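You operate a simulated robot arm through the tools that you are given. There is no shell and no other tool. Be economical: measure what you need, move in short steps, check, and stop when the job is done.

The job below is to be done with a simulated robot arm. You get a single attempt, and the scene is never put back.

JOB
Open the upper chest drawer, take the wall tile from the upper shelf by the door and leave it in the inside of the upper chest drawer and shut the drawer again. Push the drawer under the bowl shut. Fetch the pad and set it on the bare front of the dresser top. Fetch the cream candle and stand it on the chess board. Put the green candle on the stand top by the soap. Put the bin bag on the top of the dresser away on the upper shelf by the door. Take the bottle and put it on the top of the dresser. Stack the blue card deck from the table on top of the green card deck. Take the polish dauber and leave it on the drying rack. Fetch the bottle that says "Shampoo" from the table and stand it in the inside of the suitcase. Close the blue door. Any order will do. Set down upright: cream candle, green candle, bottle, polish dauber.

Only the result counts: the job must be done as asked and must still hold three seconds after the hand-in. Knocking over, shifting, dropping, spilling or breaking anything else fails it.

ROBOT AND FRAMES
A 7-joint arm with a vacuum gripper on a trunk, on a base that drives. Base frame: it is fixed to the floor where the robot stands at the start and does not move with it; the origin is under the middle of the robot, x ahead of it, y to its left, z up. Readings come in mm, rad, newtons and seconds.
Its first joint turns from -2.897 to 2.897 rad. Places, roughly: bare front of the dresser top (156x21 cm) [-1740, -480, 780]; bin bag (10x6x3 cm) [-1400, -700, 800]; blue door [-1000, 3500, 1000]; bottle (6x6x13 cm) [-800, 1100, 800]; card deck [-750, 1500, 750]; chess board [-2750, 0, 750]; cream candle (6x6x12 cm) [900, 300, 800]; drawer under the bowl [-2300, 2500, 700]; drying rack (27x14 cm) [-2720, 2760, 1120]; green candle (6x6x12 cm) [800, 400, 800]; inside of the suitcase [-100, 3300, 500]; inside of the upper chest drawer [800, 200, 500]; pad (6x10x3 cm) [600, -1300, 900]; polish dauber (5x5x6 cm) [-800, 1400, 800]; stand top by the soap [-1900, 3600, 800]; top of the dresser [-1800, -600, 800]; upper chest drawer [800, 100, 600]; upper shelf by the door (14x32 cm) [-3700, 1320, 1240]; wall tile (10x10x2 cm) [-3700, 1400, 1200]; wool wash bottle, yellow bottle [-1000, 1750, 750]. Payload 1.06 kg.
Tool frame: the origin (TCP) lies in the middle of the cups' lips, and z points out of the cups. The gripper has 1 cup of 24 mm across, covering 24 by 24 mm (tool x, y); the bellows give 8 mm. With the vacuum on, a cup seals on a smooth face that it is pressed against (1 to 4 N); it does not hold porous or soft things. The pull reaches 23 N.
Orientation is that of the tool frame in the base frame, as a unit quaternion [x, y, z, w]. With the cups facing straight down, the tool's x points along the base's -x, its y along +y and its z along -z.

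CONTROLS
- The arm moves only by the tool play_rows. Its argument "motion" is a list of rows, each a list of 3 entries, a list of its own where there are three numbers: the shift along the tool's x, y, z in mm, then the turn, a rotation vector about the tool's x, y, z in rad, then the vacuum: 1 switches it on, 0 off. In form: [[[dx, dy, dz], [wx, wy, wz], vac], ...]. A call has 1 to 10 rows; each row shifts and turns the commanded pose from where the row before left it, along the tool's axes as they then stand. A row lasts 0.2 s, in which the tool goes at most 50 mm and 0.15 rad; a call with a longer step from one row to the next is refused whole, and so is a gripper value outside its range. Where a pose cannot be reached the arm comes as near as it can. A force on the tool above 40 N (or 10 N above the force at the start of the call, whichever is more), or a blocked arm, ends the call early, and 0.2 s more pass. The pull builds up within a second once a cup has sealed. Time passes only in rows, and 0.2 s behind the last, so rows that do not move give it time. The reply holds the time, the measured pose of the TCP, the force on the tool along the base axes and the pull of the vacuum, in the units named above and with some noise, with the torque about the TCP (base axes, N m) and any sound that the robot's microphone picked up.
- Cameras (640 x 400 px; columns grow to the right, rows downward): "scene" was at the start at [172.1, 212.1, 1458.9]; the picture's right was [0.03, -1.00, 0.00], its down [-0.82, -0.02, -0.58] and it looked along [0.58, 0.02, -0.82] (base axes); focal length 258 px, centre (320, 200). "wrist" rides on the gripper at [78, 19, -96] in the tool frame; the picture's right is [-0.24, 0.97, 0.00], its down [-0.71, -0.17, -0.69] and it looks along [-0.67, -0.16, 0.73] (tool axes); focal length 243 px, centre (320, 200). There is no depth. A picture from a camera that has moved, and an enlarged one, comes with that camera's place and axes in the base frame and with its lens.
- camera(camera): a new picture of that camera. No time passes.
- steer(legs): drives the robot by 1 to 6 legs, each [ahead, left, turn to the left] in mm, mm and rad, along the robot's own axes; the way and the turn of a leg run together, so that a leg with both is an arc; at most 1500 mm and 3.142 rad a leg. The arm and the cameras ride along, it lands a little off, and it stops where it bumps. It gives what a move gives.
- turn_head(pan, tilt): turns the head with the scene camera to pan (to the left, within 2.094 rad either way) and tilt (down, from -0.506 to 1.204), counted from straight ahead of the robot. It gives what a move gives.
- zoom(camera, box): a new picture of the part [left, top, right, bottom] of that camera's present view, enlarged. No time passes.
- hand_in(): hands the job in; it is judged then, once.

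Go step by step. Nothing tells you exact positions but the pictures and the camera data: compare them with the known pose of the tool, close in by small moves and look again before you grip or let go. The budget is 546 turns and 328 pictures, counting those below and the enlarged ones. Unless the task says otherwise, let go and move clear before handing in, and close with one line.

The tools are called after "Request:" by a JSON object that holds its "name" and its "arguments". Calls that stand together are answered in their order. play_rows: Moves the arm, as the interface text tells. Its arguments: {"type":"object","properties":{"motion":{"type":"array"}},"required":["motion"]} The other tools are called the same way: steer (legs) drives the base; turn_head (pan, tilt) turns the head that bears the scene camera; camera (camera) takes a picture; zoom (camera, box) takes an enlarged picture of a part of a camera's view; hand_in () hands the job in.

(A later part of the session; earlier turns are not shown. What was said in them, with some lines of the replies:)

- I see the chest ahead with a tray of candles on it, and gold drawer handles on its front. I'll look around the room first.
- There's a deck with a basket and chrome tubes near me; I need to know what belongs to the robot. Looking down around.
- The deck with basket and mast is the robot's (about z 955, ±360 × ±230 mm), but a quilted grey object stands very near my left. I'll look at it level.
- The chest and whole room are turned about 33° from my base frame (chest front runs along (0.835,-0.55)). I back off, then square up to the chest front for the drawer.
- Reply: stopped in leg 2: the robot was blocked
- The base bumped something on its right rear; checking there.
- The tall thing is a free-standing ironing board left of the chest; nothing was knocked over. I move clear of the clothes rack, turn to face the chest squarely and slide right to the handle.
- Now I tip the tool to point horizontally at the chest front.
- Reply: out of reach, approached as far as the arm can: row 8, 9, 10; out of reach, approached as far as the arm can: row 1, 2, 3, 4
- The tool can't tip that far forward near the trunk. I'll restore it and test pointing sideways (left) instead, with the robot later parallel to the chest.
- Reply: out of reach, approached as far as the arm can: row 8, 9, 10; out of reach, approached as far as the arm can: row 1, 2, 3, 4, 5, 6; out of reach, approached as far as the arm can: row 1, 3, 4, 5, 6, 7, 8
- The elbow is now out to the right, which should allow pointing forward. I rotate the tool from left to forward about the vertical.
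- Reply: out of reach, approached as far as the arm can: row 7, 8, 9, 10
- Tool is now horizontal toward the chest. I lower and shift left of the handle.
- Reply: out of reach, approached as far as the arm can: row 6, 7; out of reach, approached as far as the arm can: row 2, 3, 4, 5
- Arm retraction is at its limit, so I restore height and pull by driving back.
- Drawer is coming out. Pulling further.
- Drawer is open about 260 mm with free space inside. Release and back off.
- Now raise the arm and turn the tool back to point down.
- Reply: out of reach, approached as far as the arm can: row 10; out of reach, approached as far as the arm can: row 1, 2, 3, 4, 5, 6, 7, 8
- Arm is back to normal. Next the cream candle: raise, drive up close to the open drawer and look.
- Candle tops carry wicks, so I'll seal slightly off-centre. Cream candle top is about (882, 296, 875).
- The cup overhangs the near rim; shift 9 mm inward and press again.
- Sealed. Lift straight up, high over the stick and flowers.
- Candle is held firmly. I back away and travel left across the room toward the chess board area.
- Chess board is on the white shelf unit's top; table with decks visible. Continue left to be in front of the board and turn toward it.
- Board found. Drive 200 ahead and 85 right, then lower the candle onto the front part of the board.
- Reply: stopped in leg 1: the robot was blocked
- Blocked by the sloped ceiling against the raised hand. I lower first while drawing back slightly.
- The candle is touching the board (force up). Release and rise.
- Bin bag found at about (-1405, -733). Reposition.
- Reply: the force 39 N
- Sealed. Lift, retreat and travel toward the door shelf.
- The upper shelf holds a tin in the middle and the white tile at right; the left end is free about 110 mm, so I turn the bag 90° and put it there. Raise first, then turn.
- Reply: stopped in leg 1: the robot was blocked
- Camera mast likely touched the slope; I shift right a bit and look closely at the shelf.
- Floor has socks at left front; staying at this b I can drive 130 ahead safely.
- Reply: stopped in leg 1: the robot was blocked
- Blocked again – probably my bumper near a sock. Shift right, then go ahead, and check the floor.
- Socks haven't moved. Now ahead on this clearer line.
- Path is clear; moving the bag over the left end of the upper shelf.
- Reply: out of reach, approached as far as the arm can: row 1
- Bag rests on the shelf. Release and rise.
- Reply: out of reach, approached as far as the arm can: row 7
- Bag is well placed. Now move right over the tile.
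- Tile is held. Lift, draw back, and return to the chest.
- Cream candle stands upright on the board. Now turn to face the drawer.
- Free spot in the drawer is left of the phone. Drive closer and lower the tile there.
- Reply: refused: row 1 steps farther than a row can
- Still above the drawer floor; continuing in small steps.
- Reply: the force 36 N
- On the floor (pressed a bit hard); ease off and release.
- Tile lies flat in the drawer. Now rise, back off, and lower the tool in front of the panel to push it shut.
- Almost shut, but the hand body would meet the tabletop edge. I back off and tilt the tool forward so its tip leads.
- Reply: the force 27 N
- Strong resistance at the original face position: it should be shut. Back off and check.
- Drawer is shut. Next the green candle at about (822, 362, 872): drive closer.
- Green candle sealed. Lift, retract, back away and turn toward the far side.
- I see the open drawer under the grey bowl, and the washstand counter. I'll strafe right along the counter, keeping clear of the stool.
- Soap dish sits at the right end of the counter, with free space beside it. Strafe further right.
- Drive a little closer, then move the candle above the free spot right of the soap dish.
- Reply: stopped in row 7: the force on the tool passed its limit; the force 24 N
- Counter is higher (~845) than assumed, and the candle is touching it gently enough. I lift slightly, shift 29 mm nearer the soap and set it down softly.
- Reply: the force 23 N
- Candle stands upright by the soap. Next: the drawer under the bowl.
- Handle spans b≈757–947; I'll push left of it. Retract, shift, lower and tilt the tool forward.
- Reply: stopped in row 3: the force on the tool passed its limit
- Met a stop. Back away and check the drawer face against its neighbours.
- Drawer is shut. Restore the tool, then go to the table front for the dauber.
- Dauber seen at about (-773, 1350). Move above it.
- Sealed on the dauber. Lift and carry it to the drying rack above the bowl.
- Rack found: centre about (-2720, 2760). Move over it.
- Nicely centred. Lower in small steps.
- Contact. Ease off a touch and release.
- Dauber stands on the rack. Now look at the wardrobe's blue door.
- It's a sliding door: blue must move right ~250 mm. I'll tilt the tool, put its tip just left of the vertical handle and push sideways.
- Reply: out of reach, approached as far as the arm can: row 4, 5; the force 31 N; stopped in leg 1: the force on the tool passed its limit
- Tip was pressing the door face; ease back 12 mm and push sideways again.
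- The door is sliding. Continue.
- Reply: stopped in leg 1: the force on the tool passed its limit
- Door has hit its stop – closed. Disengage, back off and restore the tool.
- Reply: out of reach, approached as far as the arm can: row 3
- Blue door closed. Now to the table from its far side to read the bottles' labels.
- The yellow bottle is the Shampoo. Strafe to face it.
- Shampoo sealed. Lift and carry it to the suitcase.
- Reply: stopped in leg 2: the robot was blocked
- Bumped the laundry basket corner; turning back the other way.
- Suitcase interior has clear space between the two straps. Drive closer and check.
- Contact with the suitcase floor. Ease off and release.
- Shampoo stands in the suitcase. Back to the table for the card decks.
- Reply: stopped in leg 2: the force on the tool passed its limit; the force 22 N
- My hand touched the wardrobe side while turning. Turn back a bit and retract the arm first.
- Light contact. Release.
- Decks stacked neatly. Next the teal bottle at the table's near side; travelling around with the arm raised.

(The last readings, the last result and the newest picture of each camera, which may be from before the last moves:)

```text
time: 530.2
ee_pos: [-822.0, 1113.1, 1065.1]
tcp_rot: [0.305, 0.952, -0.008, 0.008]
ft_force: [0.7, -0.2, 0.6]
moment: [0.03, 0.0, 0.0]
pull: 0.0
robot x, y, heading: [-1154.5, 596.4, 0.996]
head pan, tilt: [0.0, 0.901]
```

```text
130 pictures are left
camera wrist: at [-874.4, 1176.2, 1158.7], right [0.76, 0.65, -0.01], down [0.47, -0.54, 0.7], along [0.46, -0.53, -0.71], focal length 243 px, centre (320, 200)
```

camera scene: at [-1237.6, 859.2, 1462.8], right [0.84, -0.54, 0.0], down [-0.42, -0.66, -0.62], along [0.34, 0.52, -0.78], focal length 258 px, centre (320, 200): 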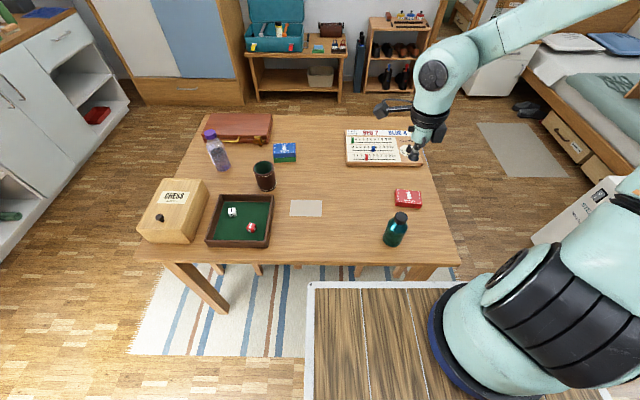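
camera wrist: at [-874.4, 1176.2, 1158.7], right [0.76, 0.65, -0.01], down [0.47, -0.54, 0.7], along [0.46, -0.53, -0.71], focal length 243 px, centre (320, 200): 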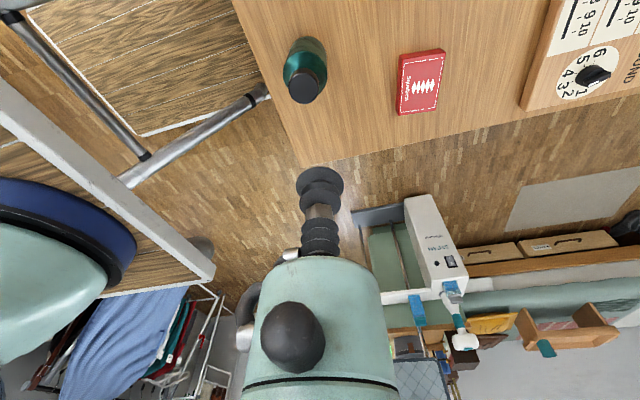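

Request:
{"name": "play_rows", "arguments": {"motion": [[[-14, -24, 0], [-0.01, 0.02, 0], 0], [[0, 0, 45], [0, 0, 0], 0], [[0, 0, 45], [0, 0, 0], 0], [[0, 0, 40], [0, 0, 0], 0], [[0, 0, 0], [0, 0, 0], 0]]}}

Request:
{"name": "camera", "arguments": {"camera": "wrist"}}

```text
time: 531.4
ee_pos: [-823.6, 1085.5, 934.2]
tcp_rot: [0.306, 0.952, 0.0, 0.001]
ft_force: [-0.1, -0.4, -0.5]
moment: [0.02, 0.0, 0.01]
pull: 0.0
robot x, y, heading: [-1154.1, 601.7, 1.003]
head pan, tilt: [0.0, 0.901]
```

```text
129 pictures are left
camera wrist: at [-875.9, 1146.8, 1030.3], right [0.76, 0.65, 0.0], down [0.48, -0.55, 0.69], along [0.45, -0.52, -0.73], focal length 243 px, centre (320, 200)
```

wrist: 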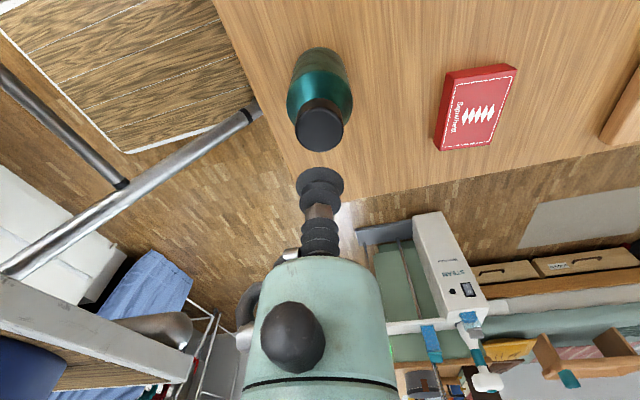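

Request:
{"name": "play_rows", "arguments": {"motion": [[[0, 0, 35], [0, 0, 0], 1], [[0, 0, 15], [0, 0, 0], 1], [[0, 0, 5], [0, 0, 0], 1], [[0, 0, 4], [0, 0, 0], 1], [[0, 0, 3], [0, 0, 0], 1], [[0, 0, 0], [0, 0, 0], 1], [[0, 0, 0], [0, 0, 0], 1]]}}

```text
time: 533.0
ee_pos: [-823.2, 1085.8, 873.5]
tcp_rot: [0.305, 0.952, -0.001, 0.0]
ft_force: [-0.3, 0.2, 0.4]
moment: [0.05, 0.05, 0.01]
pull: 22.7
robot x, y, heading: [-1152.5, 597.5, 1.001]
head pan, tilt: [0.0, 0.901]
```

Bottle sealed. Carry it to the dresser top.

Request:
{"name": "play_rows", "arguments": {"motion": [[[0, 0, -20], [0, 0, 0], 1], [[0, 0, -45], [0, 0, 0], 1], [[0, 0, -45], [0, 0, 0], 1], [[0, 0, -20], [0, 0, 0], 1], [[0, 0, 0], [0, 0, 0], 1]]}}

Request:
{"name": "steer", "arguments": {"legs": [[-350, 0, 0], [0, 0, 1.57], [0, 0, 1.57], [0, 530, 0]]}}

Request:
{"name": "turn_head", "arguments": {"pan": 0.0, "tilt": 0.6}}

Request:
{"name": "camera", "arguments": {"camera": "scene"}}

```text
time: 534.2
ee_pos: [-823.1, 1086.4, 1005.7]
tcp_rot: [0.307, 0.952, -0.002, 0.0]
ft_force: [0.7, 0.6, -4.3]
moment: [0.0, 0.03, 0.02]
pull: 22.9
robot x, y, heading: [-1156.7, 595.5, 1.002]
head pan, tilt: [0.0, 0.901]
```

```text
time: 546.8
ee_pos: [-1230.4, -478.7, 1004.2]
tcp_rot: [0.951, -0.309, 0.0, 0.0]
ft_force: [-0.5, -0.2, -4.2]
moment: [-0.03, -0.02, -0.02]
pull: 23.7
robot x, y, heading: [-894.6, 8.2, -2.153]
head pan, tilt: [0.0, 0.901]
```

```text
time: 547.6
ee_pos: [-1231.1, -478.5, 1004.3]
tcp_rot: [0.951, -0.309, -0.001, -0.001]
ft_force: [0.9, -0.3, -5.2]
moment: [0.0, -0.05, 0.03]
pull: 22.3
robot x, y, heading: [-892.3, 10.6, -2.148]
head pan, tilt: [0.0, 0.6]
```

```text
128 pictures are left
camera scene: at [-822.4, -264.4, 1487.5], right [-0.84, 0.55, 0.0], down [0.31, 0.47, -0.82], along [-0.45, -0.69, -0.57], focal length 258 px, centre (320, 200)
```

scene: 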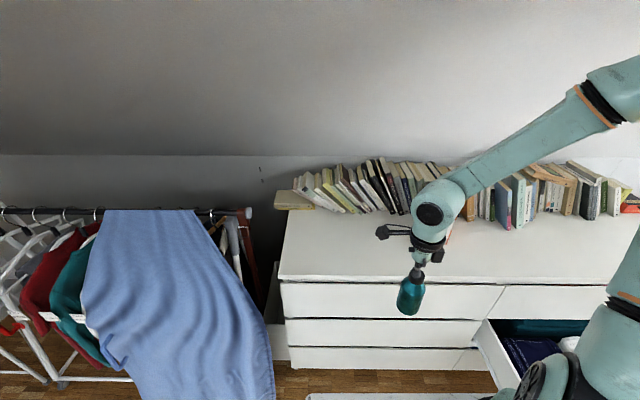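

Request:
{"name": "steer", "arguments": {"legs": [[130, 0, 0]]}}

Request:
{"name": "play_rows", "arguments": {"motion": [[[18, 40, 0], [0, 0, 0], 1], [[18, 40, 0], [0, 0, 0], 1], [[18, 40, 0], [0, 0, 0], 1], [[18, 40, 0], [0, 0, 0], 1], [[0, 0, 40], [0, 0, 0], 1], [[0, 0, 30], [0, 0, 0], 1], [[0, 0, 0], [0, 0, 0], 1]]}}

Request:
{"name": "camera", "arguments": {"camera": "scene"}}

Request:
{"name": "camera", "arguments": {"camera": "wrist"}}

```text
time: 548.9
ee_pos: [-1301.6, -588.6, 1003.5]
tcp_rot: [0.951, -0.309, -0.001, -0.002]
ft_force: [0.7, 0.2, -4.7]
moment: [0.02, -0.01, -0.02]
pull: 22.8
robot x, y, heading: [-965.9, -101.4, -2.146]
head pan, tilt: [0.0, 0.6]
```

```text
time: 550.5
ee_pos: [-1337.0, -760.9, 932.7]
tcp_rot: [0.951, -0.31, 0.0, -0.001]
ft_force: [-0.3, 0.4, -4.4]
moment: [-0.03, -0.02, 0.03]
pull: 23.1
robot x, y, heading: [-965.7, -101.3, -2.144]
head pan, tilt: [0.0, 0.6]
```

```text
127 pictures are left
camera scene: at [-894.2, -374.5, 1487.6], right [-0.84, 0.55, 0.0], down [0.31, 0.47, -0.82], along [-0.45, -0.69, -0.57], focal length 258 px, centre (320, 200)
```

scene: 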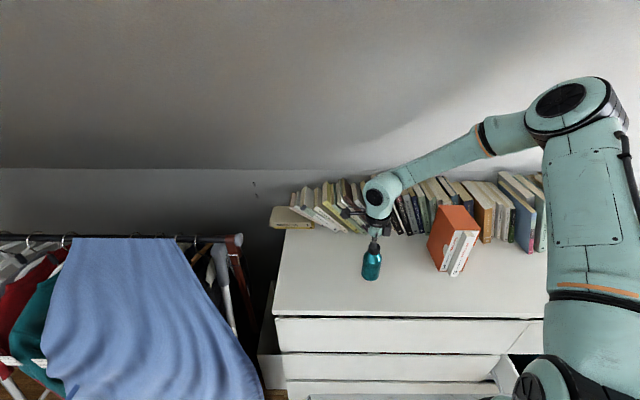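

```text
126 pictures are left
camera wrist: at [-1284.3, -822.1, 1027.5], right [-0.76, -0.65, 0.0], down [-0.47, 0.55, 0.69], along [-0.44, 0.52, -0.73], focal length 243 px, centre (320, 200)
```

wrist: 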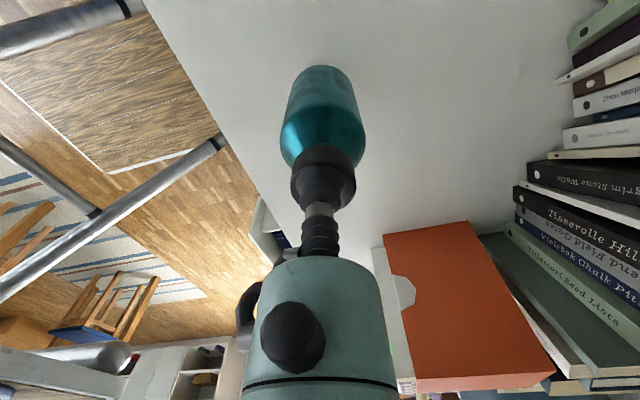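

Clear spot. Lower gently.

Request:
{"name": "play_rows", "arguments": {"motion": [[[0, 0, 10], [0, 0, 0], 1], [[0, 0, 6], [0, 0, 0], 1], [[0, 0, 4], [0, 0, 0], 1], [[0, 0, 0], [0, 0, 0], 1]]}}

Request:
{"name": "play_rows", "arguments": {"motion": [[[0, 0, 3], [0, 0, 0], 1], [[0, 0, 0], [0, 0, 0], 1]]}}

```text
time: 551.5
ee_pos: [-1338.0, -759.8, 913.1]
tcp_rot: [0.951, -0.309, 0.0, -0.002]
ft_force: [0.0, -0.4, -4.1]
moment: [-0.01, -0.01, -0.01]
pull: 23.3
robot x, y, heading: [-964.5, -103.4, -2.152]
head pan, tilt: [0.0, 0.6]
```

```text
time: 552.1
ee_pos: [-1337.9, -761.7, 911.1]
tcp_rot: [0.951, -0.31, 0.001, -0.001]
ft_force: [2.0, -0.9, 2.2]
moment: [0.04, -0.02, 0.0]
pull: 22.9
robot x, y, heading: [-966.3, -102.0, -2.148]
head pan, tilt: [0.0, 0.6]
```

Contact. Release and rise.

Request:
{"name": "play_rows", "arguments": {"motion": [[[0, 0, 0], [0, 0, 0], 0], [[0, 0, 0], [0, 0, 0], 0], [[0, 0, 0], [0, 0, 0], 0], [[0, 0, 0], [0, 0, 0], 0], [[0, 0, 0], [0, 0, 0], 0], [[0, 0, -6], [0, 0, 0], 0], [[0, 0, -30], [0, 0, 0], 0], [[0, 0, -40], [0, 0, 0], 0], [[0, -45, 0], [0, 0, 0], 0], [[0, -45, 0], [0, 0, 0], 0]]}}

Request:
{"name": "camera", "arguments": {"camera": "scene"}}

```text
time: 554.3
ee_pos: [-1285.4, -686.8, 987.4]
tcp_rot: [0.951, -0.309, 0.0, -0.001]
ft_force: [0.2, -0.4, -1.9]
moment: [0.01, 0.0, 0.02]
pull: 0.0
robot x, y, heading: [-970.7, -103.1, -2.151]
head pan, tilt: [0.0, 0.6]
```

```text
125 pictures are left
camera scene: at [-894.5, -374.7, 1487.6], right [-0.84, 0.55, 0.0], down [0.31, 0.47, -0.82], along [-0.45, -0.69, -0.57], focal length 258 px, centre (320, 200)
```

scene: 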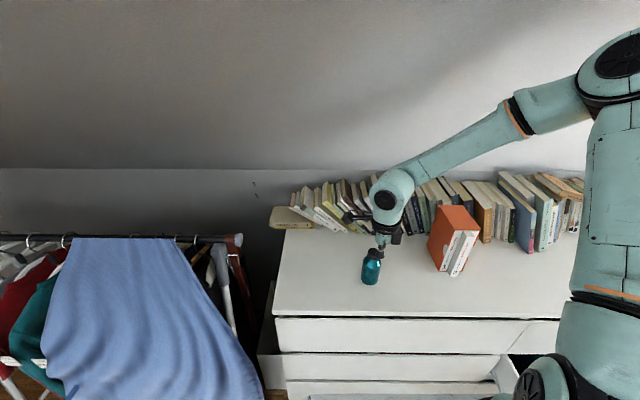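

Now on to the pad on the windowsill: back off, retract, and turn toward the window side.

Request:
{"name": "steer", "arguments": {"legs": [[-330, 0, 0]]}}

Request:
{"name": "zoom", "arguments": {"camera": "scene", "box": [260, 120, 500, 270]}}

Request:
{"name": "play_rows", "arguments": {"motion": [[[0, -45, -20], [0, 0, 0], 0], [[0, -45, -20], [0, 0, 0], 0], [[0, 0, -48], [0, 0, 0], 0], [[0, 0, -48], [0, 0, 0], 0], [[0, 0, 0], [0, 0, 0], 0]]}}

Request:
{"name": "steer", "arguments": {"legs": [[0, 0, 1.57]]}}

Request:
{"name": "turn_head", "arguments": {"pan": 0.0, "tilt": 0.4}}

Request:
{"name": "camera", "arguments": {"camera": "scene"}}

```text
time: 556.5
ee_pos: [-1106.9, -411.2, 987.0]
tcp_rot: [0.951, -0.31, -0.001, 0.0]
ft_force: [0.2, 0.1, 0.2]
moment: [0.0, -0.01, -0.03]
pull: 0.0
robot x, y, heading: [-784.7, 177.6, -2.15]
head pan, tilt: [0.0, 0.6]
```

```text
2.67 times, centred on (380, 195) of scene
camera zoom: at [-714.3, -98.3, 1487.6], right [-0.84, 0.55, 0.0], down [0.31, 0.47, -0.83], along [-0.45, -0.69, -0.56], focal length 688 px, centre (160, 213)
```

zoom: 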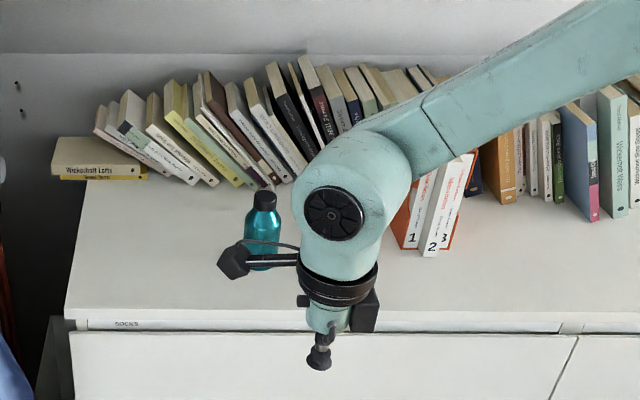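

```text
time: 557.7
ee_pos: [-1052.4, -338.1, 1122.6]
tcp_rot: [0.951, -0.309, -0.001, -0.001]
ft_force: [0.3, -0.8, -0.3]
moment: [-0.03, -0.01, 0.0]
pull: 0.0
robot x, y, heading: [-787.2, 174.0, -2.146]
head pan, tilt: [0.0, 0.6]
```

```text
time: 561.9
ee_pos: [-268.9, -81.6, 1121.9]
tcp_rot: [0.887, 0.462, 0.0, 0.001]
ft_force: [-0.4, 0.2, 0.6]
moment: [-0.01, -0.03, -0.01]
pull: 0.0
robot x, y, heading: [-788.2, 172.7, -0.565]
head pan, tilt: [0.0, 0.6]
```

```text
time: 562.6
ee_pos: [-269.9, -82.5, 1123.0]
tcp_rot: [0.887, 0.461, -0.001, -0.001]
ft_force: [-0.1, 0.4, 0.3]
moment: [-0.01, -0.01, 0.02]
pull: 0.0
robot x, y, heading: [-788.1, 176.5, -0.56]
head pan, tilt: [0.0, 0.4]
```

```text
123 pictures are left
camera scene: at [-511.8, 249.5, 1505.8], right [-0.53, -0.85, 0.0], down [-0.33, 0.21, -0.92], along [0.78, -0.49, -0.39], focal length 258 px, centre (320, 200)
```

scene: 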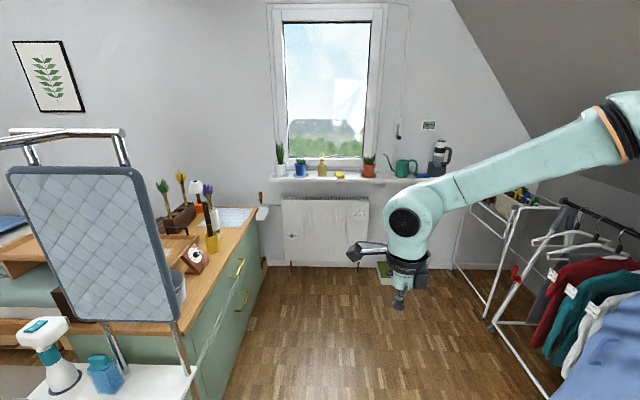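

Request:
{"name": "steer", "arguments": {"legs": [[1050, -60, -0.02]]}}

Request:
{"name": "turn_head", "arguments": {"pan": -0.3, "tilt": 0.5}}

Request:
{"name": "camera", "arguments": {"camera": "scene"}}

```text
time: 568.0
ee_pos: [575.5, -699.7, 1123.1]
tcp_rot: [0.89, 0.456, -0.001, 0.0]
ft_force: [0.0, -0.4, -0.8]
moment: [-0.02, 0.0, 0.02]
pull: 0.1
robot x, y, heading: [63.2, -438.1, -0.577]
head pan, tilt: [0.0, 0.4]
```

```text
time: 568.8
ee_pos: [573.9, -699.2, 1123.0]
tcp_rot: [0.89, 0.456, -0.001, -0.001]
ft_force: [-0.4, 0.1, -0.2]
moment: [0.01, 0.0, 0.02]
pull: 0.0
robot x, y, heading: [62.4, -437.0, -0.575]
head pan, tilt: [-0.3, 0.499]
```

```text
122 pictures are left
camera scene: at [317.5, -384.2, 1496.7], right [-0.77, -0.64, 0.0], down [-0.31, 0.37, -0.88], along [0.56, -0.67, -0.48], focal length 258 px, centre (320, 200)
```

scene: 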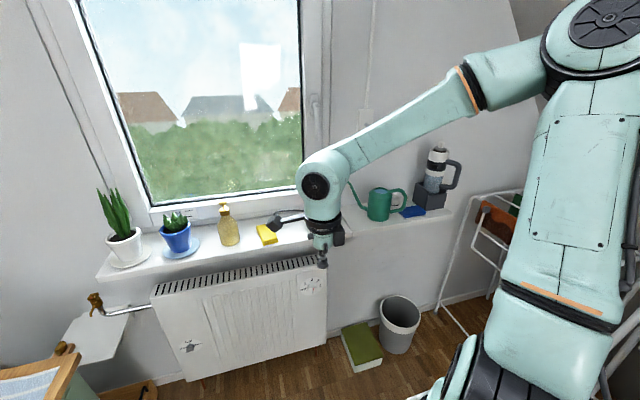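

The pad is the blue one by the watering can. I check the floor ahead before approaching.

Request:
{"name": "turn_head", "arguments": {"pan": -0.4, "tilt": 0.95}}

Request:
{"name": "camera", "arguments": {"camera": "scene"}}

Request:
{"name": "zoom", "arguments": {"camera": "scene", "box": [240, 0, 440, 130]}}

```text
time: 569.7
ee_pos: [575.5, -699.9, 1123.1]
tcp_rot: [0.89, 0.456, -0.001, 0.001]
ft_force: [0.0, 0.5, 0.0]
moment: [-0.02, -0.02, 0.02]
pull: 0.1
robot x, y, heading: [62.7, -434.3, -0.572]
head pan, tilt: [-0.4, 0.949]
```

```text
121 pictures are left
camera scene: at [300.0, -374.7, 1459.3], right [-0.83, -0.56, 0.0], down [-0.46, 0.67, -0.58], along [0.33, -0.48, -0.81], focal length 258 px, centre (320, 200)
```

scene: 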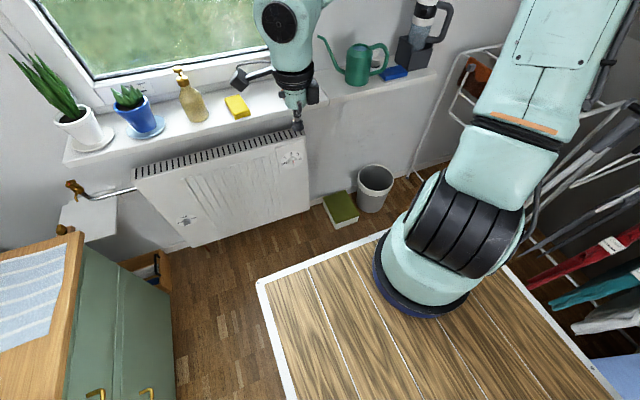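

```text
3.08 times, centred on (340, 65) of scene
camera zoom: at [300.0, -374.7, 1459.3], right [-0.83, -0.56, 0.0], down [-0.46, 0.67, -0.58], along [0.33, -0.48, -0.81], focal length 793 px, centre (258, 615)
```

zoom: 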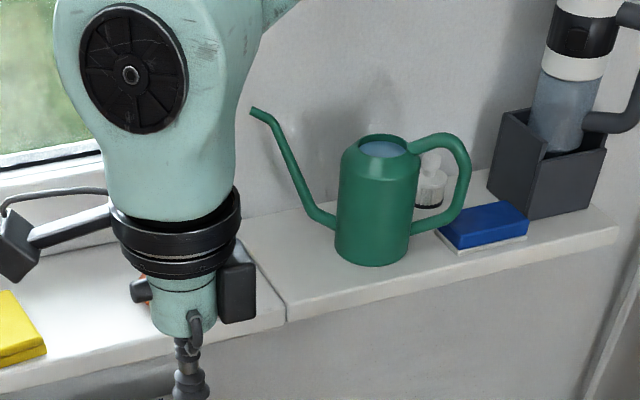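

Blue pad at about (628, -1379, 930) sits between the can's handle and a box, so I turn the tool so its camera faces me, then approach.

Request:
{"name": "steer", "arguments": {"legs": [[300, -350, 0]]}}

Request:
{"name": "play_rows", "arguments": {"motion": [[[0, 0, 0], [0, 0, -0.15], 0], [[0, 0, 0], [0, 0, -0.15], 0], [[0, 0, 0], [0, 0, -0.15], 0], [[0, 0, 0], [0, 0, -0.15], 0], [[0, 0, 0], [0, 0, -0.15], 0], [[0, 0, 0], [0, 0, -0.15], 0], [[0, 0, 0], [0, 0, -0.15], 0], [[0, 0, 0], [0, 0, -0.15], 0], [[0, 0, 0], [0, 0, -0.15], 0], [[0, 0, 0], [0, 0, -0.15], 0]]}}

Request:
{"name": "turn_head", "arguments": {"pan": -0.2, "tilt": 0.6}}

Request:
{"name": "camera", "arguments": {"camera": "scene"}}

Request:
{"name": "camera", "arguments": {"camera": "wrist"}}

```text
time: 572.5
ee_pos: [631.9, -1159.0, 1123.3]
tcp_rot: [0.891, 0.454, -0.001, -0.001]
ft_force: [0.5, -0.4, -0.5]
moment: [-0.01, 0.01, -0.02]
pull: 0.2
robot x, y, heading: [121.5, -900.1, -0.577]
head pan, tilt: [-0.4, 0.949]
```

```text
time: 574.7
ee_pos: [632.6, -1159.5, 1123.2]
tcp_rot: [0.34, 0.941, 0.0, 0.0]
ft_force: [-0.5, 0.3, 0.1]
moment: [0.03, 0.0, 0.04]
pull: 0.1
robot x, y, heading: [116.9, -895.7, -0.575]
head pan, tilt: [-0.4, 0.949]
```

```text
time: 575.5
ee_pos: [631.6, -1159.9, 1122.9]
tcp_rot: [0.342, 0.94, -0.001, 0.0]
ft_force: [-0.3, -0.5, 0.0]
moment: [0.0, 0.0, 0.04]
pull: 0.2
robot x, y, heading: [118.1, -898.0, -0.578]
head pan, tilt: [-0.201, 0.6]
```

```text
119 pictures are left
camera scene: at [379.6, -836.1, 1487.5], right [-0.7, -0.71, 0.0], down [-0.4, 0.4, -0.82], along [0.59, -0.58, -0.57], focal length 258 px, centre (320, 200)
```

scene: 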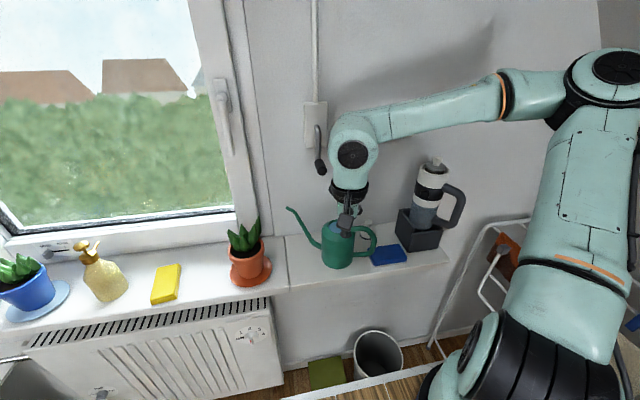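

```text
118 pictures are left
camera wrist: at [584.5, -1095.5, 1218.5], right [0.8, 0.59, 0.0], down [0.43, -0.59, 0.68], along [0.41, -0.55, -0.73], focal length 243 px, centre (320, 200)
```

wrist: 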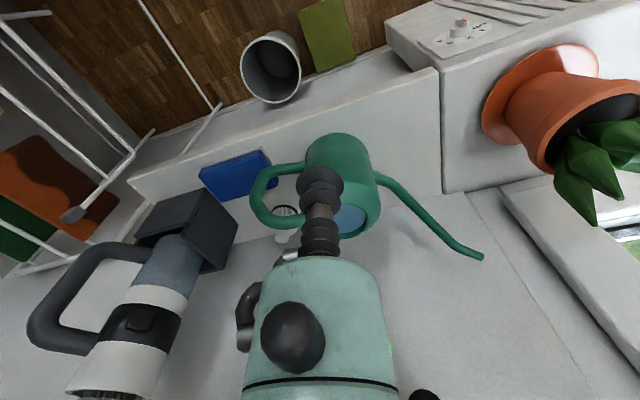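

Request:
{"name": "play_rows", "arguments": {"motion": [[[0, -47, 0], [0, 0, 0], 0], [[0, -47, 0], [0, 0, 0], 0], [[0, -47, 0], [0, 0, 0], 0], [[0, -46, 0], [0, 0, 0], 0], [[-40, 0, 0], [0, 0, 0], 0], [[-40, 0, 0], [0, 0, 0], 0], [[-20, 0, 0], [0, 0, 0], 0], [[0, 0, 40], [0, 0, 0], 0], [[0, 0, 0], [0, 0, 0], 0]]}}

Request:
{"name": "camera", "arguments": {"camera": "wrist"}}

Request:
{"name": "zoom", "arguments": {"camera": "scene", "box": [280, 120, 480, 280]}}

```text
time: 577.5
ee_pos: [588.1, -1368.6, 1083.0]
tcp_rot: [0.343, 0.939, -0.001, 0.0]
ft_force: [0.3, -0.9, 0.8]
moment: [0.03, 0.02, 0.01]
pull: 0.1
robot x, y, heading: [119.1, -897.3, -0.578]
head pan, tilt: [-0.201, 0.6]
```

```text
117 pictures are left
camera wrist: at [541.0, -1303.4, 1178.3], right [0.8, 0.59, 0.0], down [0.43, -0.59, 0.68], along [0.41, -0.55, -0.73], focal length 243 px, centre (320, 200)
```

wrist: 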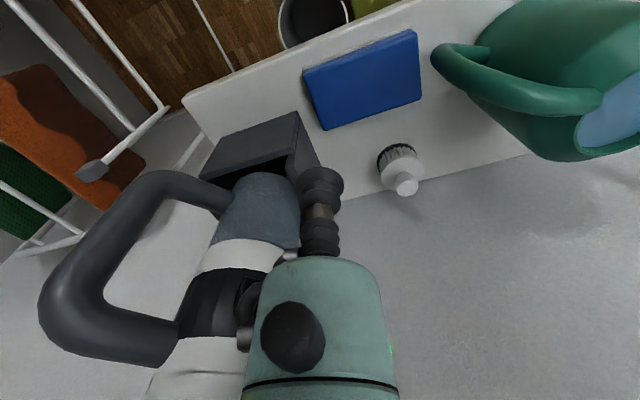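

```text
2.50 times, centred on (380, 200) of scene
camera zoom: at [379.5, -836.1, 1487.6], right [-0.7, -0.71, 0.0], down [-0.4, 0.4, -0.83], along [0.59, -0.58, -0.56], focal length 645 px, centre (170, 200)
```

zoom: 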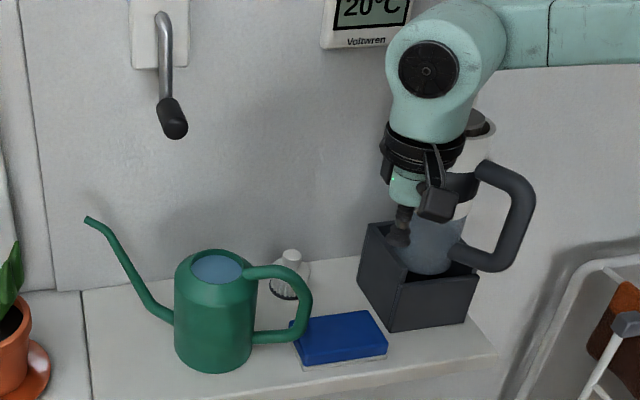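

Request:
{"name": "play_rows", "arguments": {"motion": [[[-10, 18, 0], [0, 0, 0], 0], [[0, 0, 40], [0, 0, 0], 0], [[0, 0, 40], [0, 0, 0], 0], [[0, 0, 30], [0, 0, 0], 0], [[0, 0, 0], [0, 0, 0], 0]]}}

Request:
{"name": "camera", "arguments": {"camera": "wrist"}}

Request:
{"name": "zoom", "arguments": {"camera": "scene", "box": [280, 120, 480, 280]}}

```text
time: 578.7
ee_pos: [605.6, -1359.3, 971.9]
tcp_rot: [0.342, 0.94, 0.0, -0.002]
ft_force: [-1.0, -0.1, -0.1]
moment: [-0.04, -0.05, 0.01]
pull: 0.1
robot x, y, heading: [122.5, -895.3, -0.578]
head pan, tilt: [-0.201, 0.6]
```

```text
115 pictures are left
camera wrist: at [559.0, -1295.6, 1067.2], right [0.81, 0.59, 0.0], down [0.43, -0.59, 0.68], along [0.4, -0.55, -0.73], focal length 243 px, centre (320, 200)
```

wrist: 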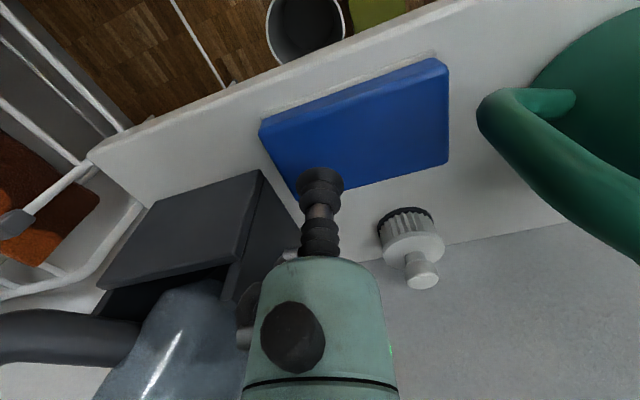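

```text
2.50 times, centred on (380, 200) of scene
camera zoom: at [379.1, -836.2, 1487.7], right [-0.7, -0.71, 0.0], down [-0.4, 0.4, -0.83], along [0.59, -0.58, -0.56], focal length 645 px, centre (170, 200)
```

zoom: 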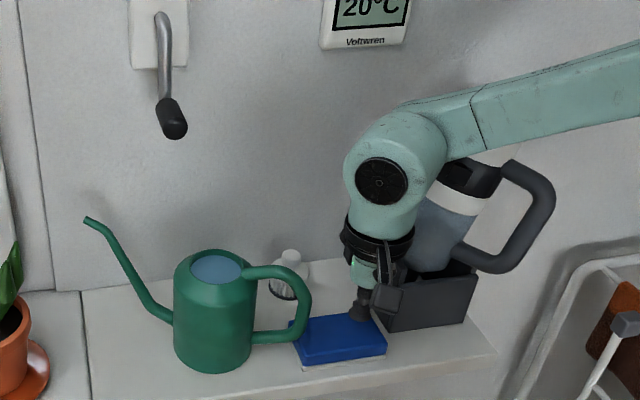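

Request:
{"name": "play_rows", "arguments": {"motion": [[[0, 0, 25], [0, 0, 0], 1], [[0, 0, 8], [0, 0, 0], 1], [[0, 0, 5], [0, 0, 0], 1], [[0, 0, 0], [0, 0, 0], 1]]}}

```text
time: 579.5
ee_pos: [607.3, -1360.9, 939.2]
tcp_rot: [0.341, 0.94, 0.0, 0.002]
ft_force: [-5.0, 1.9, 23.4]
moment: [-0.02, 0.01, 0.01]
pull: 23.3
robot x, y, heading: [117.7, -896.4, -0.578]
head pan, tilt: [-0.201, 0.6]
stopped in row 3: the force on the tool passed its limit (the readings are from after the stop); the commanded pose is now the measured one
```

Sealed on the pad. Lift straight up, then draw back.

Request:
{"name": "play_rows", "arguments": {"motion": [[[0, 0, -15], [0, 0, 0], 1], [[0, 0, -35], [0, 0, 0], 1], [[0, 0, -45], [0, 0, 0], 1], [[0, 0, -45], [0, 0, 0], 1], [[0, 0, -45], [0, 0, 0], 1], [[40, 0, 0], [0, 0, 0], 1], [[45, 0, 0], [0, 0, 0], 1], [[45, 0, 0], [0, 0, 0], 1], [[0, 0, 0], [0, 0, 0], 1]]}}

Request:
{"name": "camera", "arguments": {"camera": "scene"}}

Request:
{"name": "camera", "arguments": {"camera": "wrist"}}

```text
time: 581.5
ee_pos: [507.6, -1276.7, 1121.4]
tcp_rot: [0.342, 0.94, -0.001, 0.0]
ft_force: [0.2, 0.2, -0.6]
moment: [0.02, 0.02, -0.01]
pull: 23.3
robot x, y, heading: [118.7, -896.4, -0.579]
head pan, tilt: [-0.201, 0.6]
```

```text
113 pictures are left
camera scene: at [379.6, -836.2, 1487.6], right [-0.7, -0.71, 0.0], down [-0.4, 0.4, -0.83], along [0.59, -0.58, -0.56], focal length 258 px, centre (320, 200)
```

scene: 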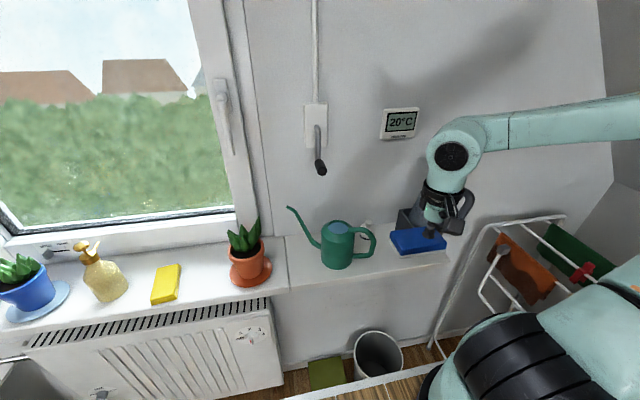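

```text
112 pictures are left
camera wrist: at [460.4, -1211.5, 1216.5], right [0.8, 0.59, 0.0], down [0.43, -0.59, 0.69], along [0.41, -0.55, -0.73], focal length 243 px, centre (320, 200)
```

wrist: 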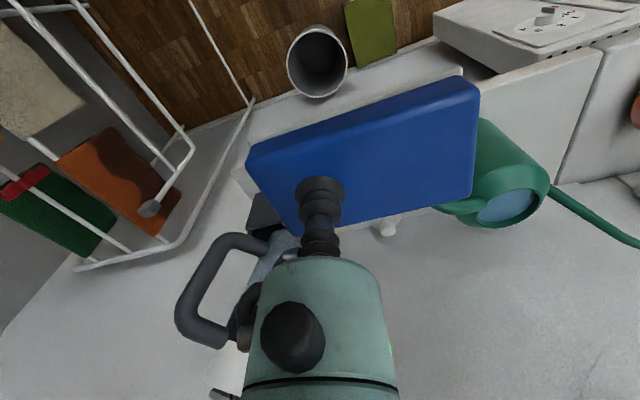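

Pad is held level. Travel back to the dresser.

Request:
{"name": "steer", "arguments": {"legs": [[-100, 250, 0], [-1350, 0, 0], [0, 0, -1.575]]}}

Request:
{"name": "turn_head", "arguments": {"pan": -0.1, "tilt": 0.65}}

Request:
{"name": "camera", "arguments": {"camera": "scene"}}

```text
time: 593.7
ee_pos: [-1353.5, -279.4, 1121.3]
tcp_rot: [0.908, 0.418, -0.002, 0.0]
ft_force: [-0.2, 0.6, -1.2]
moment: [-0.01, -0.01, -0.03]
pull: 22.6
robot x, y, heading: [-967.2, 111.1, -2.157]
head pan, tilt: [-0.201, 0.6]
```

```text
time: 594.3
ee_pos: [-1353.5, -278.9, 1121.5]
tcp_rot: [0.909, 0.418, -0.001, 0.0]
ft_force: [0.7, -0.1, -0.3]
moment: [0.05, 0.03, 0.02]
pull: 22.3
robot x, y, heading: [-969.0, 108.3, -2.163]
head pan, tilt: [-0.099, 0.649]
```

```text
111 pictures are left
camera scene: at [-904.8, -159.7, 1483.4], right [-0.77, 0.63, 0.0], down [0.38, 0.47, -0.8], along [-0.5, -0.62, -0.6], focal length 258 px, centre (320, 200)
```

scene: 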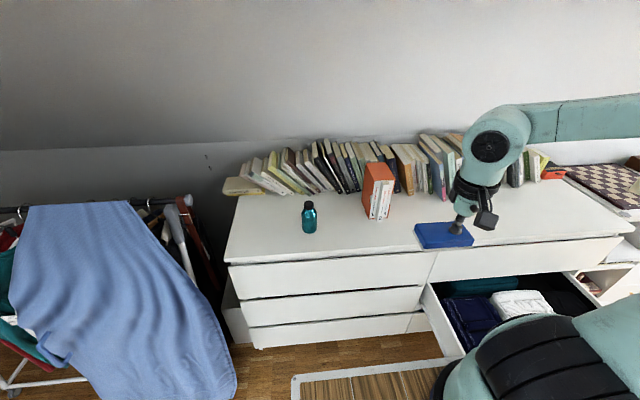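

Request:
{"name": "steer", "arguments": {"legs": [[165, 0, 0]]}}

Request:
{"name": "play_rows", "arguments": {"motion": [[[0, 0, 48], [0, 0, 0], 1], [[0, 0, 48], [0, 0, 0], 1], [[0, 0, 48], [0, 0, 0], 1], [[0, 0, 30], [0, 0, 0], 1], [[-40, -28, 0], [0, 0, 0], 1], [[-40, -28, 0], [0, 0, 0], 1], [[-40, -28, 0], [0, 0, 0], 1], [[-40, -28, 0], [0, 0, 0], 1], [[-40, -28, 0], [0, 0, 0], 1], [[0, 0, 0], [0, 0, 0], 1]]}}

Request:
{"name": "camera", "arguments": {"camera": "scene"}}

Request:
{"name": "camera", "arguments": {"camera": "wrist"}}

```text
time: 595.8
ee_pos: [-1444.2, -414.5, 1122.3]
tcp_rot: [0.908, 0.418, -0.001, 0.0]
ft_force: [-0.7, -0.3, 0.2]
moment: [0.02, 0.04, 0.01]
pull: 22.9
robot x, y, heading: [-1055.5, -28.4, -2.161]
head pan, tilt: [-0.099, 0.649]
```

```text
time: 598.0
ee_pos: [-1680.1, -477.0, 948.3]
tcp_rot: [0.908, 0.418, 0.0, 0.0]
ft_force: [0.3, 0.4, -0.7]
moment: [0.01, 0.02, -0.03]
pull: 22.8
robot x, y, heading: [-1057.5, -30.4, -2.16]
head pan, tilt: [-0.099, 0.649]
```

```text
110 pictures are left
camera scene: at [-995.7, -296.3, 1483.3], right [-0.77, 0.63, 0.0], down [0.38, 0.47, -0.8], along [-0.5, -0.62, -0.6], focal length 258 px, centre (320, 200)
```

scene: 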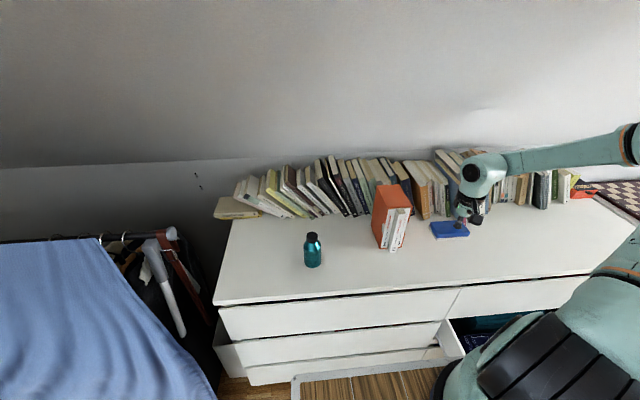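

```text
109 pictures are left
camera wrist: at [-1614.9, -429.7, 1043.5], right [0.58, -0.81, 0.0], down [-0.59, -0.43, 0.69], along [-0.56, -0.4, -0.73], focal length 243 px, centre (320, 200)
```

wrist: 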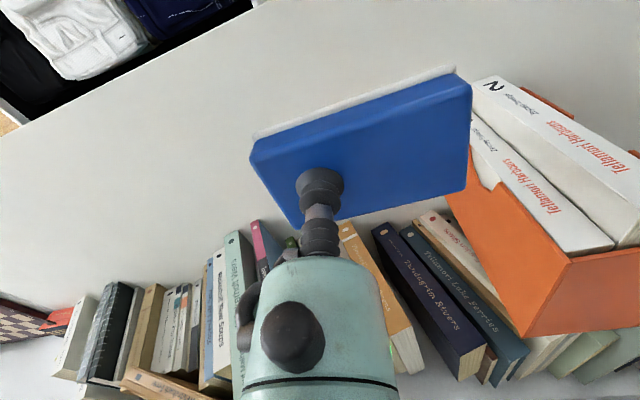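

Request:
{"name": "play_rows", "arguments": {"motion": [[[0, 0, 45], [0, 0, 0], 1], [[0, 0, 45], [0, 0, 0], 1], [[0, 0, 28], [0, 0, 0], 1], [[0, 0, 0], [0, 0, 0], 1]]}}

Request:
{"name": "camera", "arguments": {"camera": "wrist"}}

Request:
{"name": "zoom", "arguments": {"camera": "scene", "box": [360, 150, 560, 280]}}

```text
time: 599.0
ee_pos: [-1681.7, -474.4, 828.7]
tcp_rot: [0.909, 0.418, -0.001, 0.0]
ft_force: [-0.1, 0.3, -0.6]
moment: [0.01, -0.01, 0.02]
pull: 23.1
robot x, y, heading: [-1060.3, -26.3, -2.153]
head pan, tilt: [-0.099, 0.649]
```

```text
108 pictures are left
camera wrist: at [-1615.9, -428.0, 924.5], right [0.58, -0.81, 0.0], down [-0.59, -0.43, 0.69], along [-0.56, -0.4, -0.73], focal length 243 px, centre (320, 200)
```

wrist: 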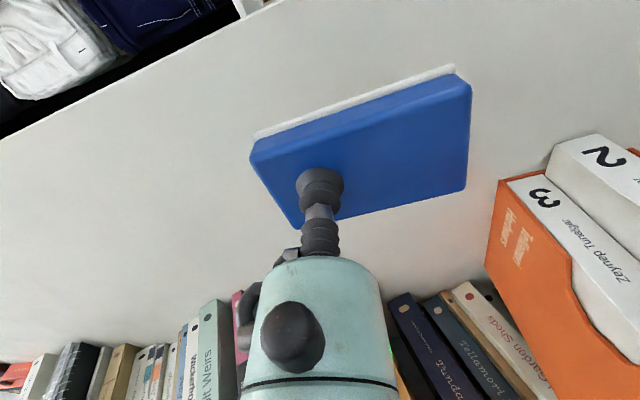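

```text
3.08 times, centred on (460, 215) of scene
camera zoom: at [-995.7, -296.3, 1483.3], right [-0.77, 0.63, 0.0], down [0.38, 0.47, -0.8], along [-0.5, -0.62, -0.6], focal length 793 px, centre (-111, 154)
```

zoom: 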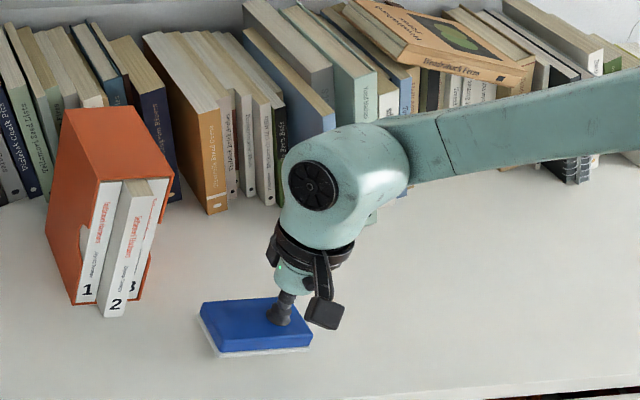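

Request:
{"name": "play_rows", "arguments": {"motion": [[[0, 0, 6], [0, 0, 0], 1], [[0, 0, 4], [0, 0, 0], 1], [[0, 0, 3], [0, 0, 0], 1], [[0, 0, 0], [0, 0, 0], 1]]}}

```text
time: 600.0
ee_pos: [-1681.4, -475.6, 817.5]
tcp_rot: [0.908, 0.418, -0.002, 0.0]
ft_force: [-0.2, 0.4, -0.4]
moment: [0.0, 0.02, 0.01]
pull: 23.0
robot x, y, heading: [-1060.3, -30.0, -2.154]
head pan, tilt: [-0.099, 0.649]
```

Request:
{"name": "play_rows", "arguments": {"motion": [[[0, 0, 3], [0, 0, 0], 1], [[0, 0, 3], [0, 0, 0], 1], [[0, 0, 0], [0, 0, 0], 1]]}}

```text
time: 600.8
ee_pos: [-1681.8, -476.7, 809.8]
tcp_rot: [0.909, 0.418, -0.001, 0.0]
ft_force: [-0.2, -0.4, -1.1]
moment: [0.01, 0.01, -0.03]
pull: 22.5
robot x, y, heading: [-1059.1, -30.7, -2.155]
head pan, tilt: [-0.099, 0.649]
```

Request:
{"name": "play_rows", "arguments": {"motion": [[[0, 0, 2], [0, 0, 0], 1], [[0, 0, 2], [0, 0, 0], 1], [[0, 0, 0], [0, 0, 0], 1]]}}

```text
time: 601.6
ee_pos: [-1682.5, -475.2, 805.8]
tcp_rot: [0.909, 0.417, -0.002, 0.0]
ft_force: [-1.0, 1.0, -1.4]
moment: [0.05, 0.01, 0.0]
pull: 22.7
robot x, y, heading: [-1058.5, -29.7, -2.155]
head pan, tilt: [-0.099, 0.649]
```

Request:
{"name": "play_rows", "arguments": {"motion": [[[0, 0, 2], [0, 0, 0], 1], [[0, 0, 2], [0, 0, 0], 1], [[0, 0, 0], [0, 0, 0], 1]]}}

```text
time: 602.4
ee_pos: [-1681.4, -475.1, 802.5]
tcp_rot: [0.909, 0.417, -0.002, -0.001]
ft_force: [-2.8, -0.4, 14.7]
moment: [0.0, -0.05, -0.06]
pull: 22.8
robot x, y, heading: [-1060.0, -30.6, -2.159]
head pan, tilt: [-0.099, 0.649]
```

Contact. Ease off, release, rise and draw back.

Request:
{"name": "play_rows", "arguments": {"motion": [[[0, 0, -1], [0, 0, 0], 1], [[0, 0, 0], [0, 0, 0], 0], [[0, 0, 0], [0, 0, 0], 0], [[0, 0, 0], [0, 0, 0], 0], [[0, 0, 0], [0, 0, 0], 0], [[0, 0, -6], [0, 0, 0], 0], [[0, 0, -30], [0, 0, 0], 0], [[0, 0, -45], [0, 0, 0], 0], [[45, 0, -15], [0, 0, 0], 0], [[45, 0, 0], [0, 0, 0], 0]]}}

Request:
{"name": "steer", "arguments": {"legs": [[-250, 0, 0]]}}

Request:
{"name": "camera", "arguments": {"camera": "scene"}}

```text
time: 604.6
ee_pos: [-1622.8, -408.1, 898.4]
tcp_rot: [0.909, 0.418, -0.001, 0.001]
ft_force: [-0.4, 0.2, -0.7]
moment: [0.02, -0.02, 0.0]
pull: 0.1
robot x, y, heading: [-1058.6, -31.3, -2.157]
head pan, tilt: [-0.099, 0.649]
```

```text
time: 606.4
ee_pos: [-1485.4, -200.0, 898.8]
tcp_rot: [0.909, 0.417, -0.001, -0.001]
ft_force: [0.0, -0.6, -0.2]
moment: [0.03, 0.01, -0.02]
pull: 0.0
robot x, y, heading: [-923.9, 179.0, -2.158]
head pan, tilt: [-0.099, 0.649]
```

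```text
106 pictures are left
camera scene: at [-858.7, -90.2, 1483.3], right [-0.77, 0.64, 0.0], down [0.38, 0.47, -0.8], along [-0.51, -0.62, -0.6], focal length 258 px, centre (320, 200)
```

scene: 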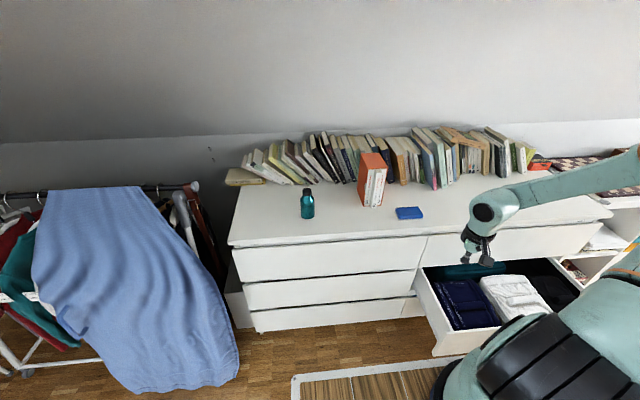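

All items placed. A final check of the chest drawer, bowl drawer and other placements.

Request:
{"name": "turn_head", "arguments": {"pan": 2.09, "tilt": 0.4}}

Request:
{"name": "camera", "arguments": {"camera": "scene"}}

Request:
{"name": "turn_head", "arguments": {"pan": -2.0, "tilt": 0.3}}

Request:
{"name": "camera", "arguments": {"camera": "scene"}}

Request:
{"name": "zoom", "arguments": {"camera": "scene", "box": [160, 80, 400, 230]}}

```text
time: 608.4
ee_pos: [-1485.7, -199.3, 898.0]
tcp_rot: [0.909, 0.418, -0.001, 0.0]
ft_force: [0.1, 0.4, 0.2]
moment: [0.01, 0.01, 0.0]
pull: 0.0
robot x, y, heading: [-923.0, 177.0, -2.162]
head pan, tilt: [2.089, 0.4]
```

```text
105 pictures are left
camera scene: at [-711.2, -29.7, 1505.9], right [-0.07, -1.0, 0.0], down [-0.39, 0.03, -0.92], along [0.92, -0.07, -0.39], focal length 258 px, centre (320, 200)
```

scene: 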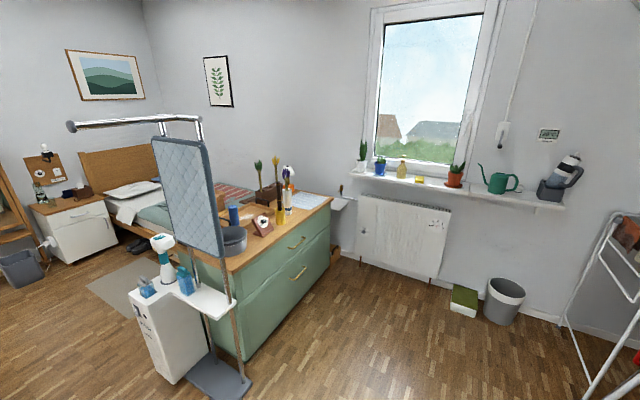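

```text
time: 611.8
ee_pos: [-1486.1, -199.8, 899.0]
tcp_rot: [0.908, 0.418, -0.001, -0.001]
ft_force: [0.1, 0.0, 0.4]
moment: [0.0, 0.0, -0.01]
pull: 0.0
robot x, y, heading: [-922.2, 176.1, -2.158]
head pan, tilt: [-2.0, 0.3]
```

```text
104 pictures are left
camera scene: at [-852.6, 56.3, 1515.1], right [0.85, 0.53, 0.0], down [0.16, -0.25, -0.96], along [-0.5, 0.81, -0.3], focal length 258 px, centre (320, 200)
```

scene: 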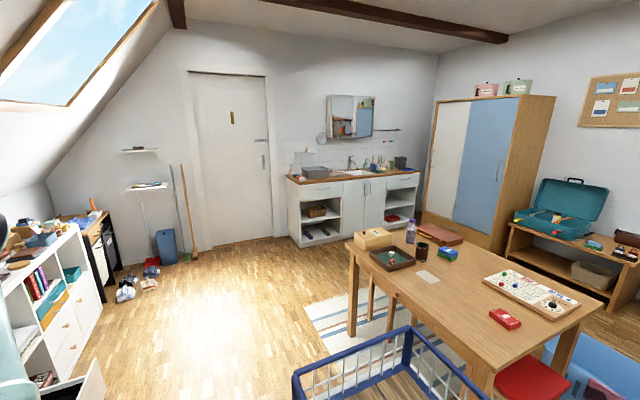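

```text
2.67 times, centred on (280, 155) of scene
camera zoom: at [-852.6, 56.3, 1515.1], right [0.85, 0.53, 0.0], down [0.16, -0.25, -0.96], along [-0.5, 0.81, -0.3], focal length 688 px, centre (427, 320)
```

zoom: 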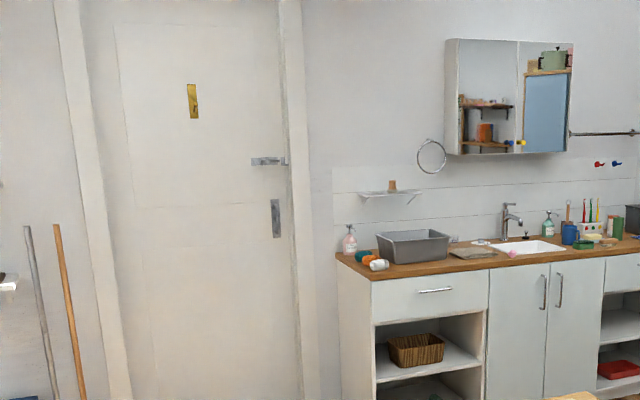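

Request:
{"name": "turn_head", "arguments": {"pan": 2.09, "tilt": 0.4}}

Request:
{"name": "zoom", "arguments": {"camera": "scene", "box": [200, 180, 360, 340]}}

```text
time: 615.1
ee_pos: [-1485.8, -199.9, 898.9]
tcp_rot: [0.909, 0.417, -0.001, 0.0]
ft_force: [-0.6, 0.3, 0.2]
moment: [-0.03, -0.02, 0.04]
pull: 0.1
robot x, y, heading: [-922.9, 175.4, -2.153]
head pan, tilt: [2.089, 0.4]
```

```text
2.50 times, centred on (280, 260) of scene
camera zoom: at [-711.2, -29.7, 1505.9], right [-0.07, -1.0, 0.0], down [-0.39, 0.03, -0.92], along [0.92, -0.07, -0.39], focal length 645 px, centre (420, 50)
```

zoom: 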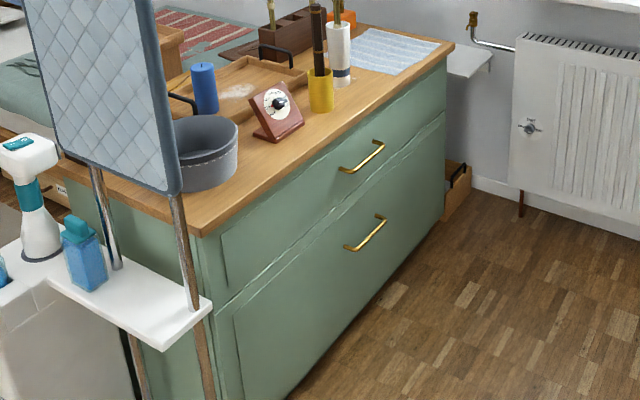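

The chest drawer sits flush, the bowl drawer and blue door are closed, and every item is where it was asked for. I'm handing in now.

Request:
{"name": "hand_in", "arguments": {}}

```text
The job is handed in.
```

All eleven parts of the job are done and handed in. The final pictures showed both drawers shut, the blue door closed, and the items I could see standing where you asked. The tile is out of sight in the shut drawer, and I last saw it lying flat inside. I bumped the laundry basket, the wardrobe side and the clothes rack while driving, but saw no sign that any of them moved.
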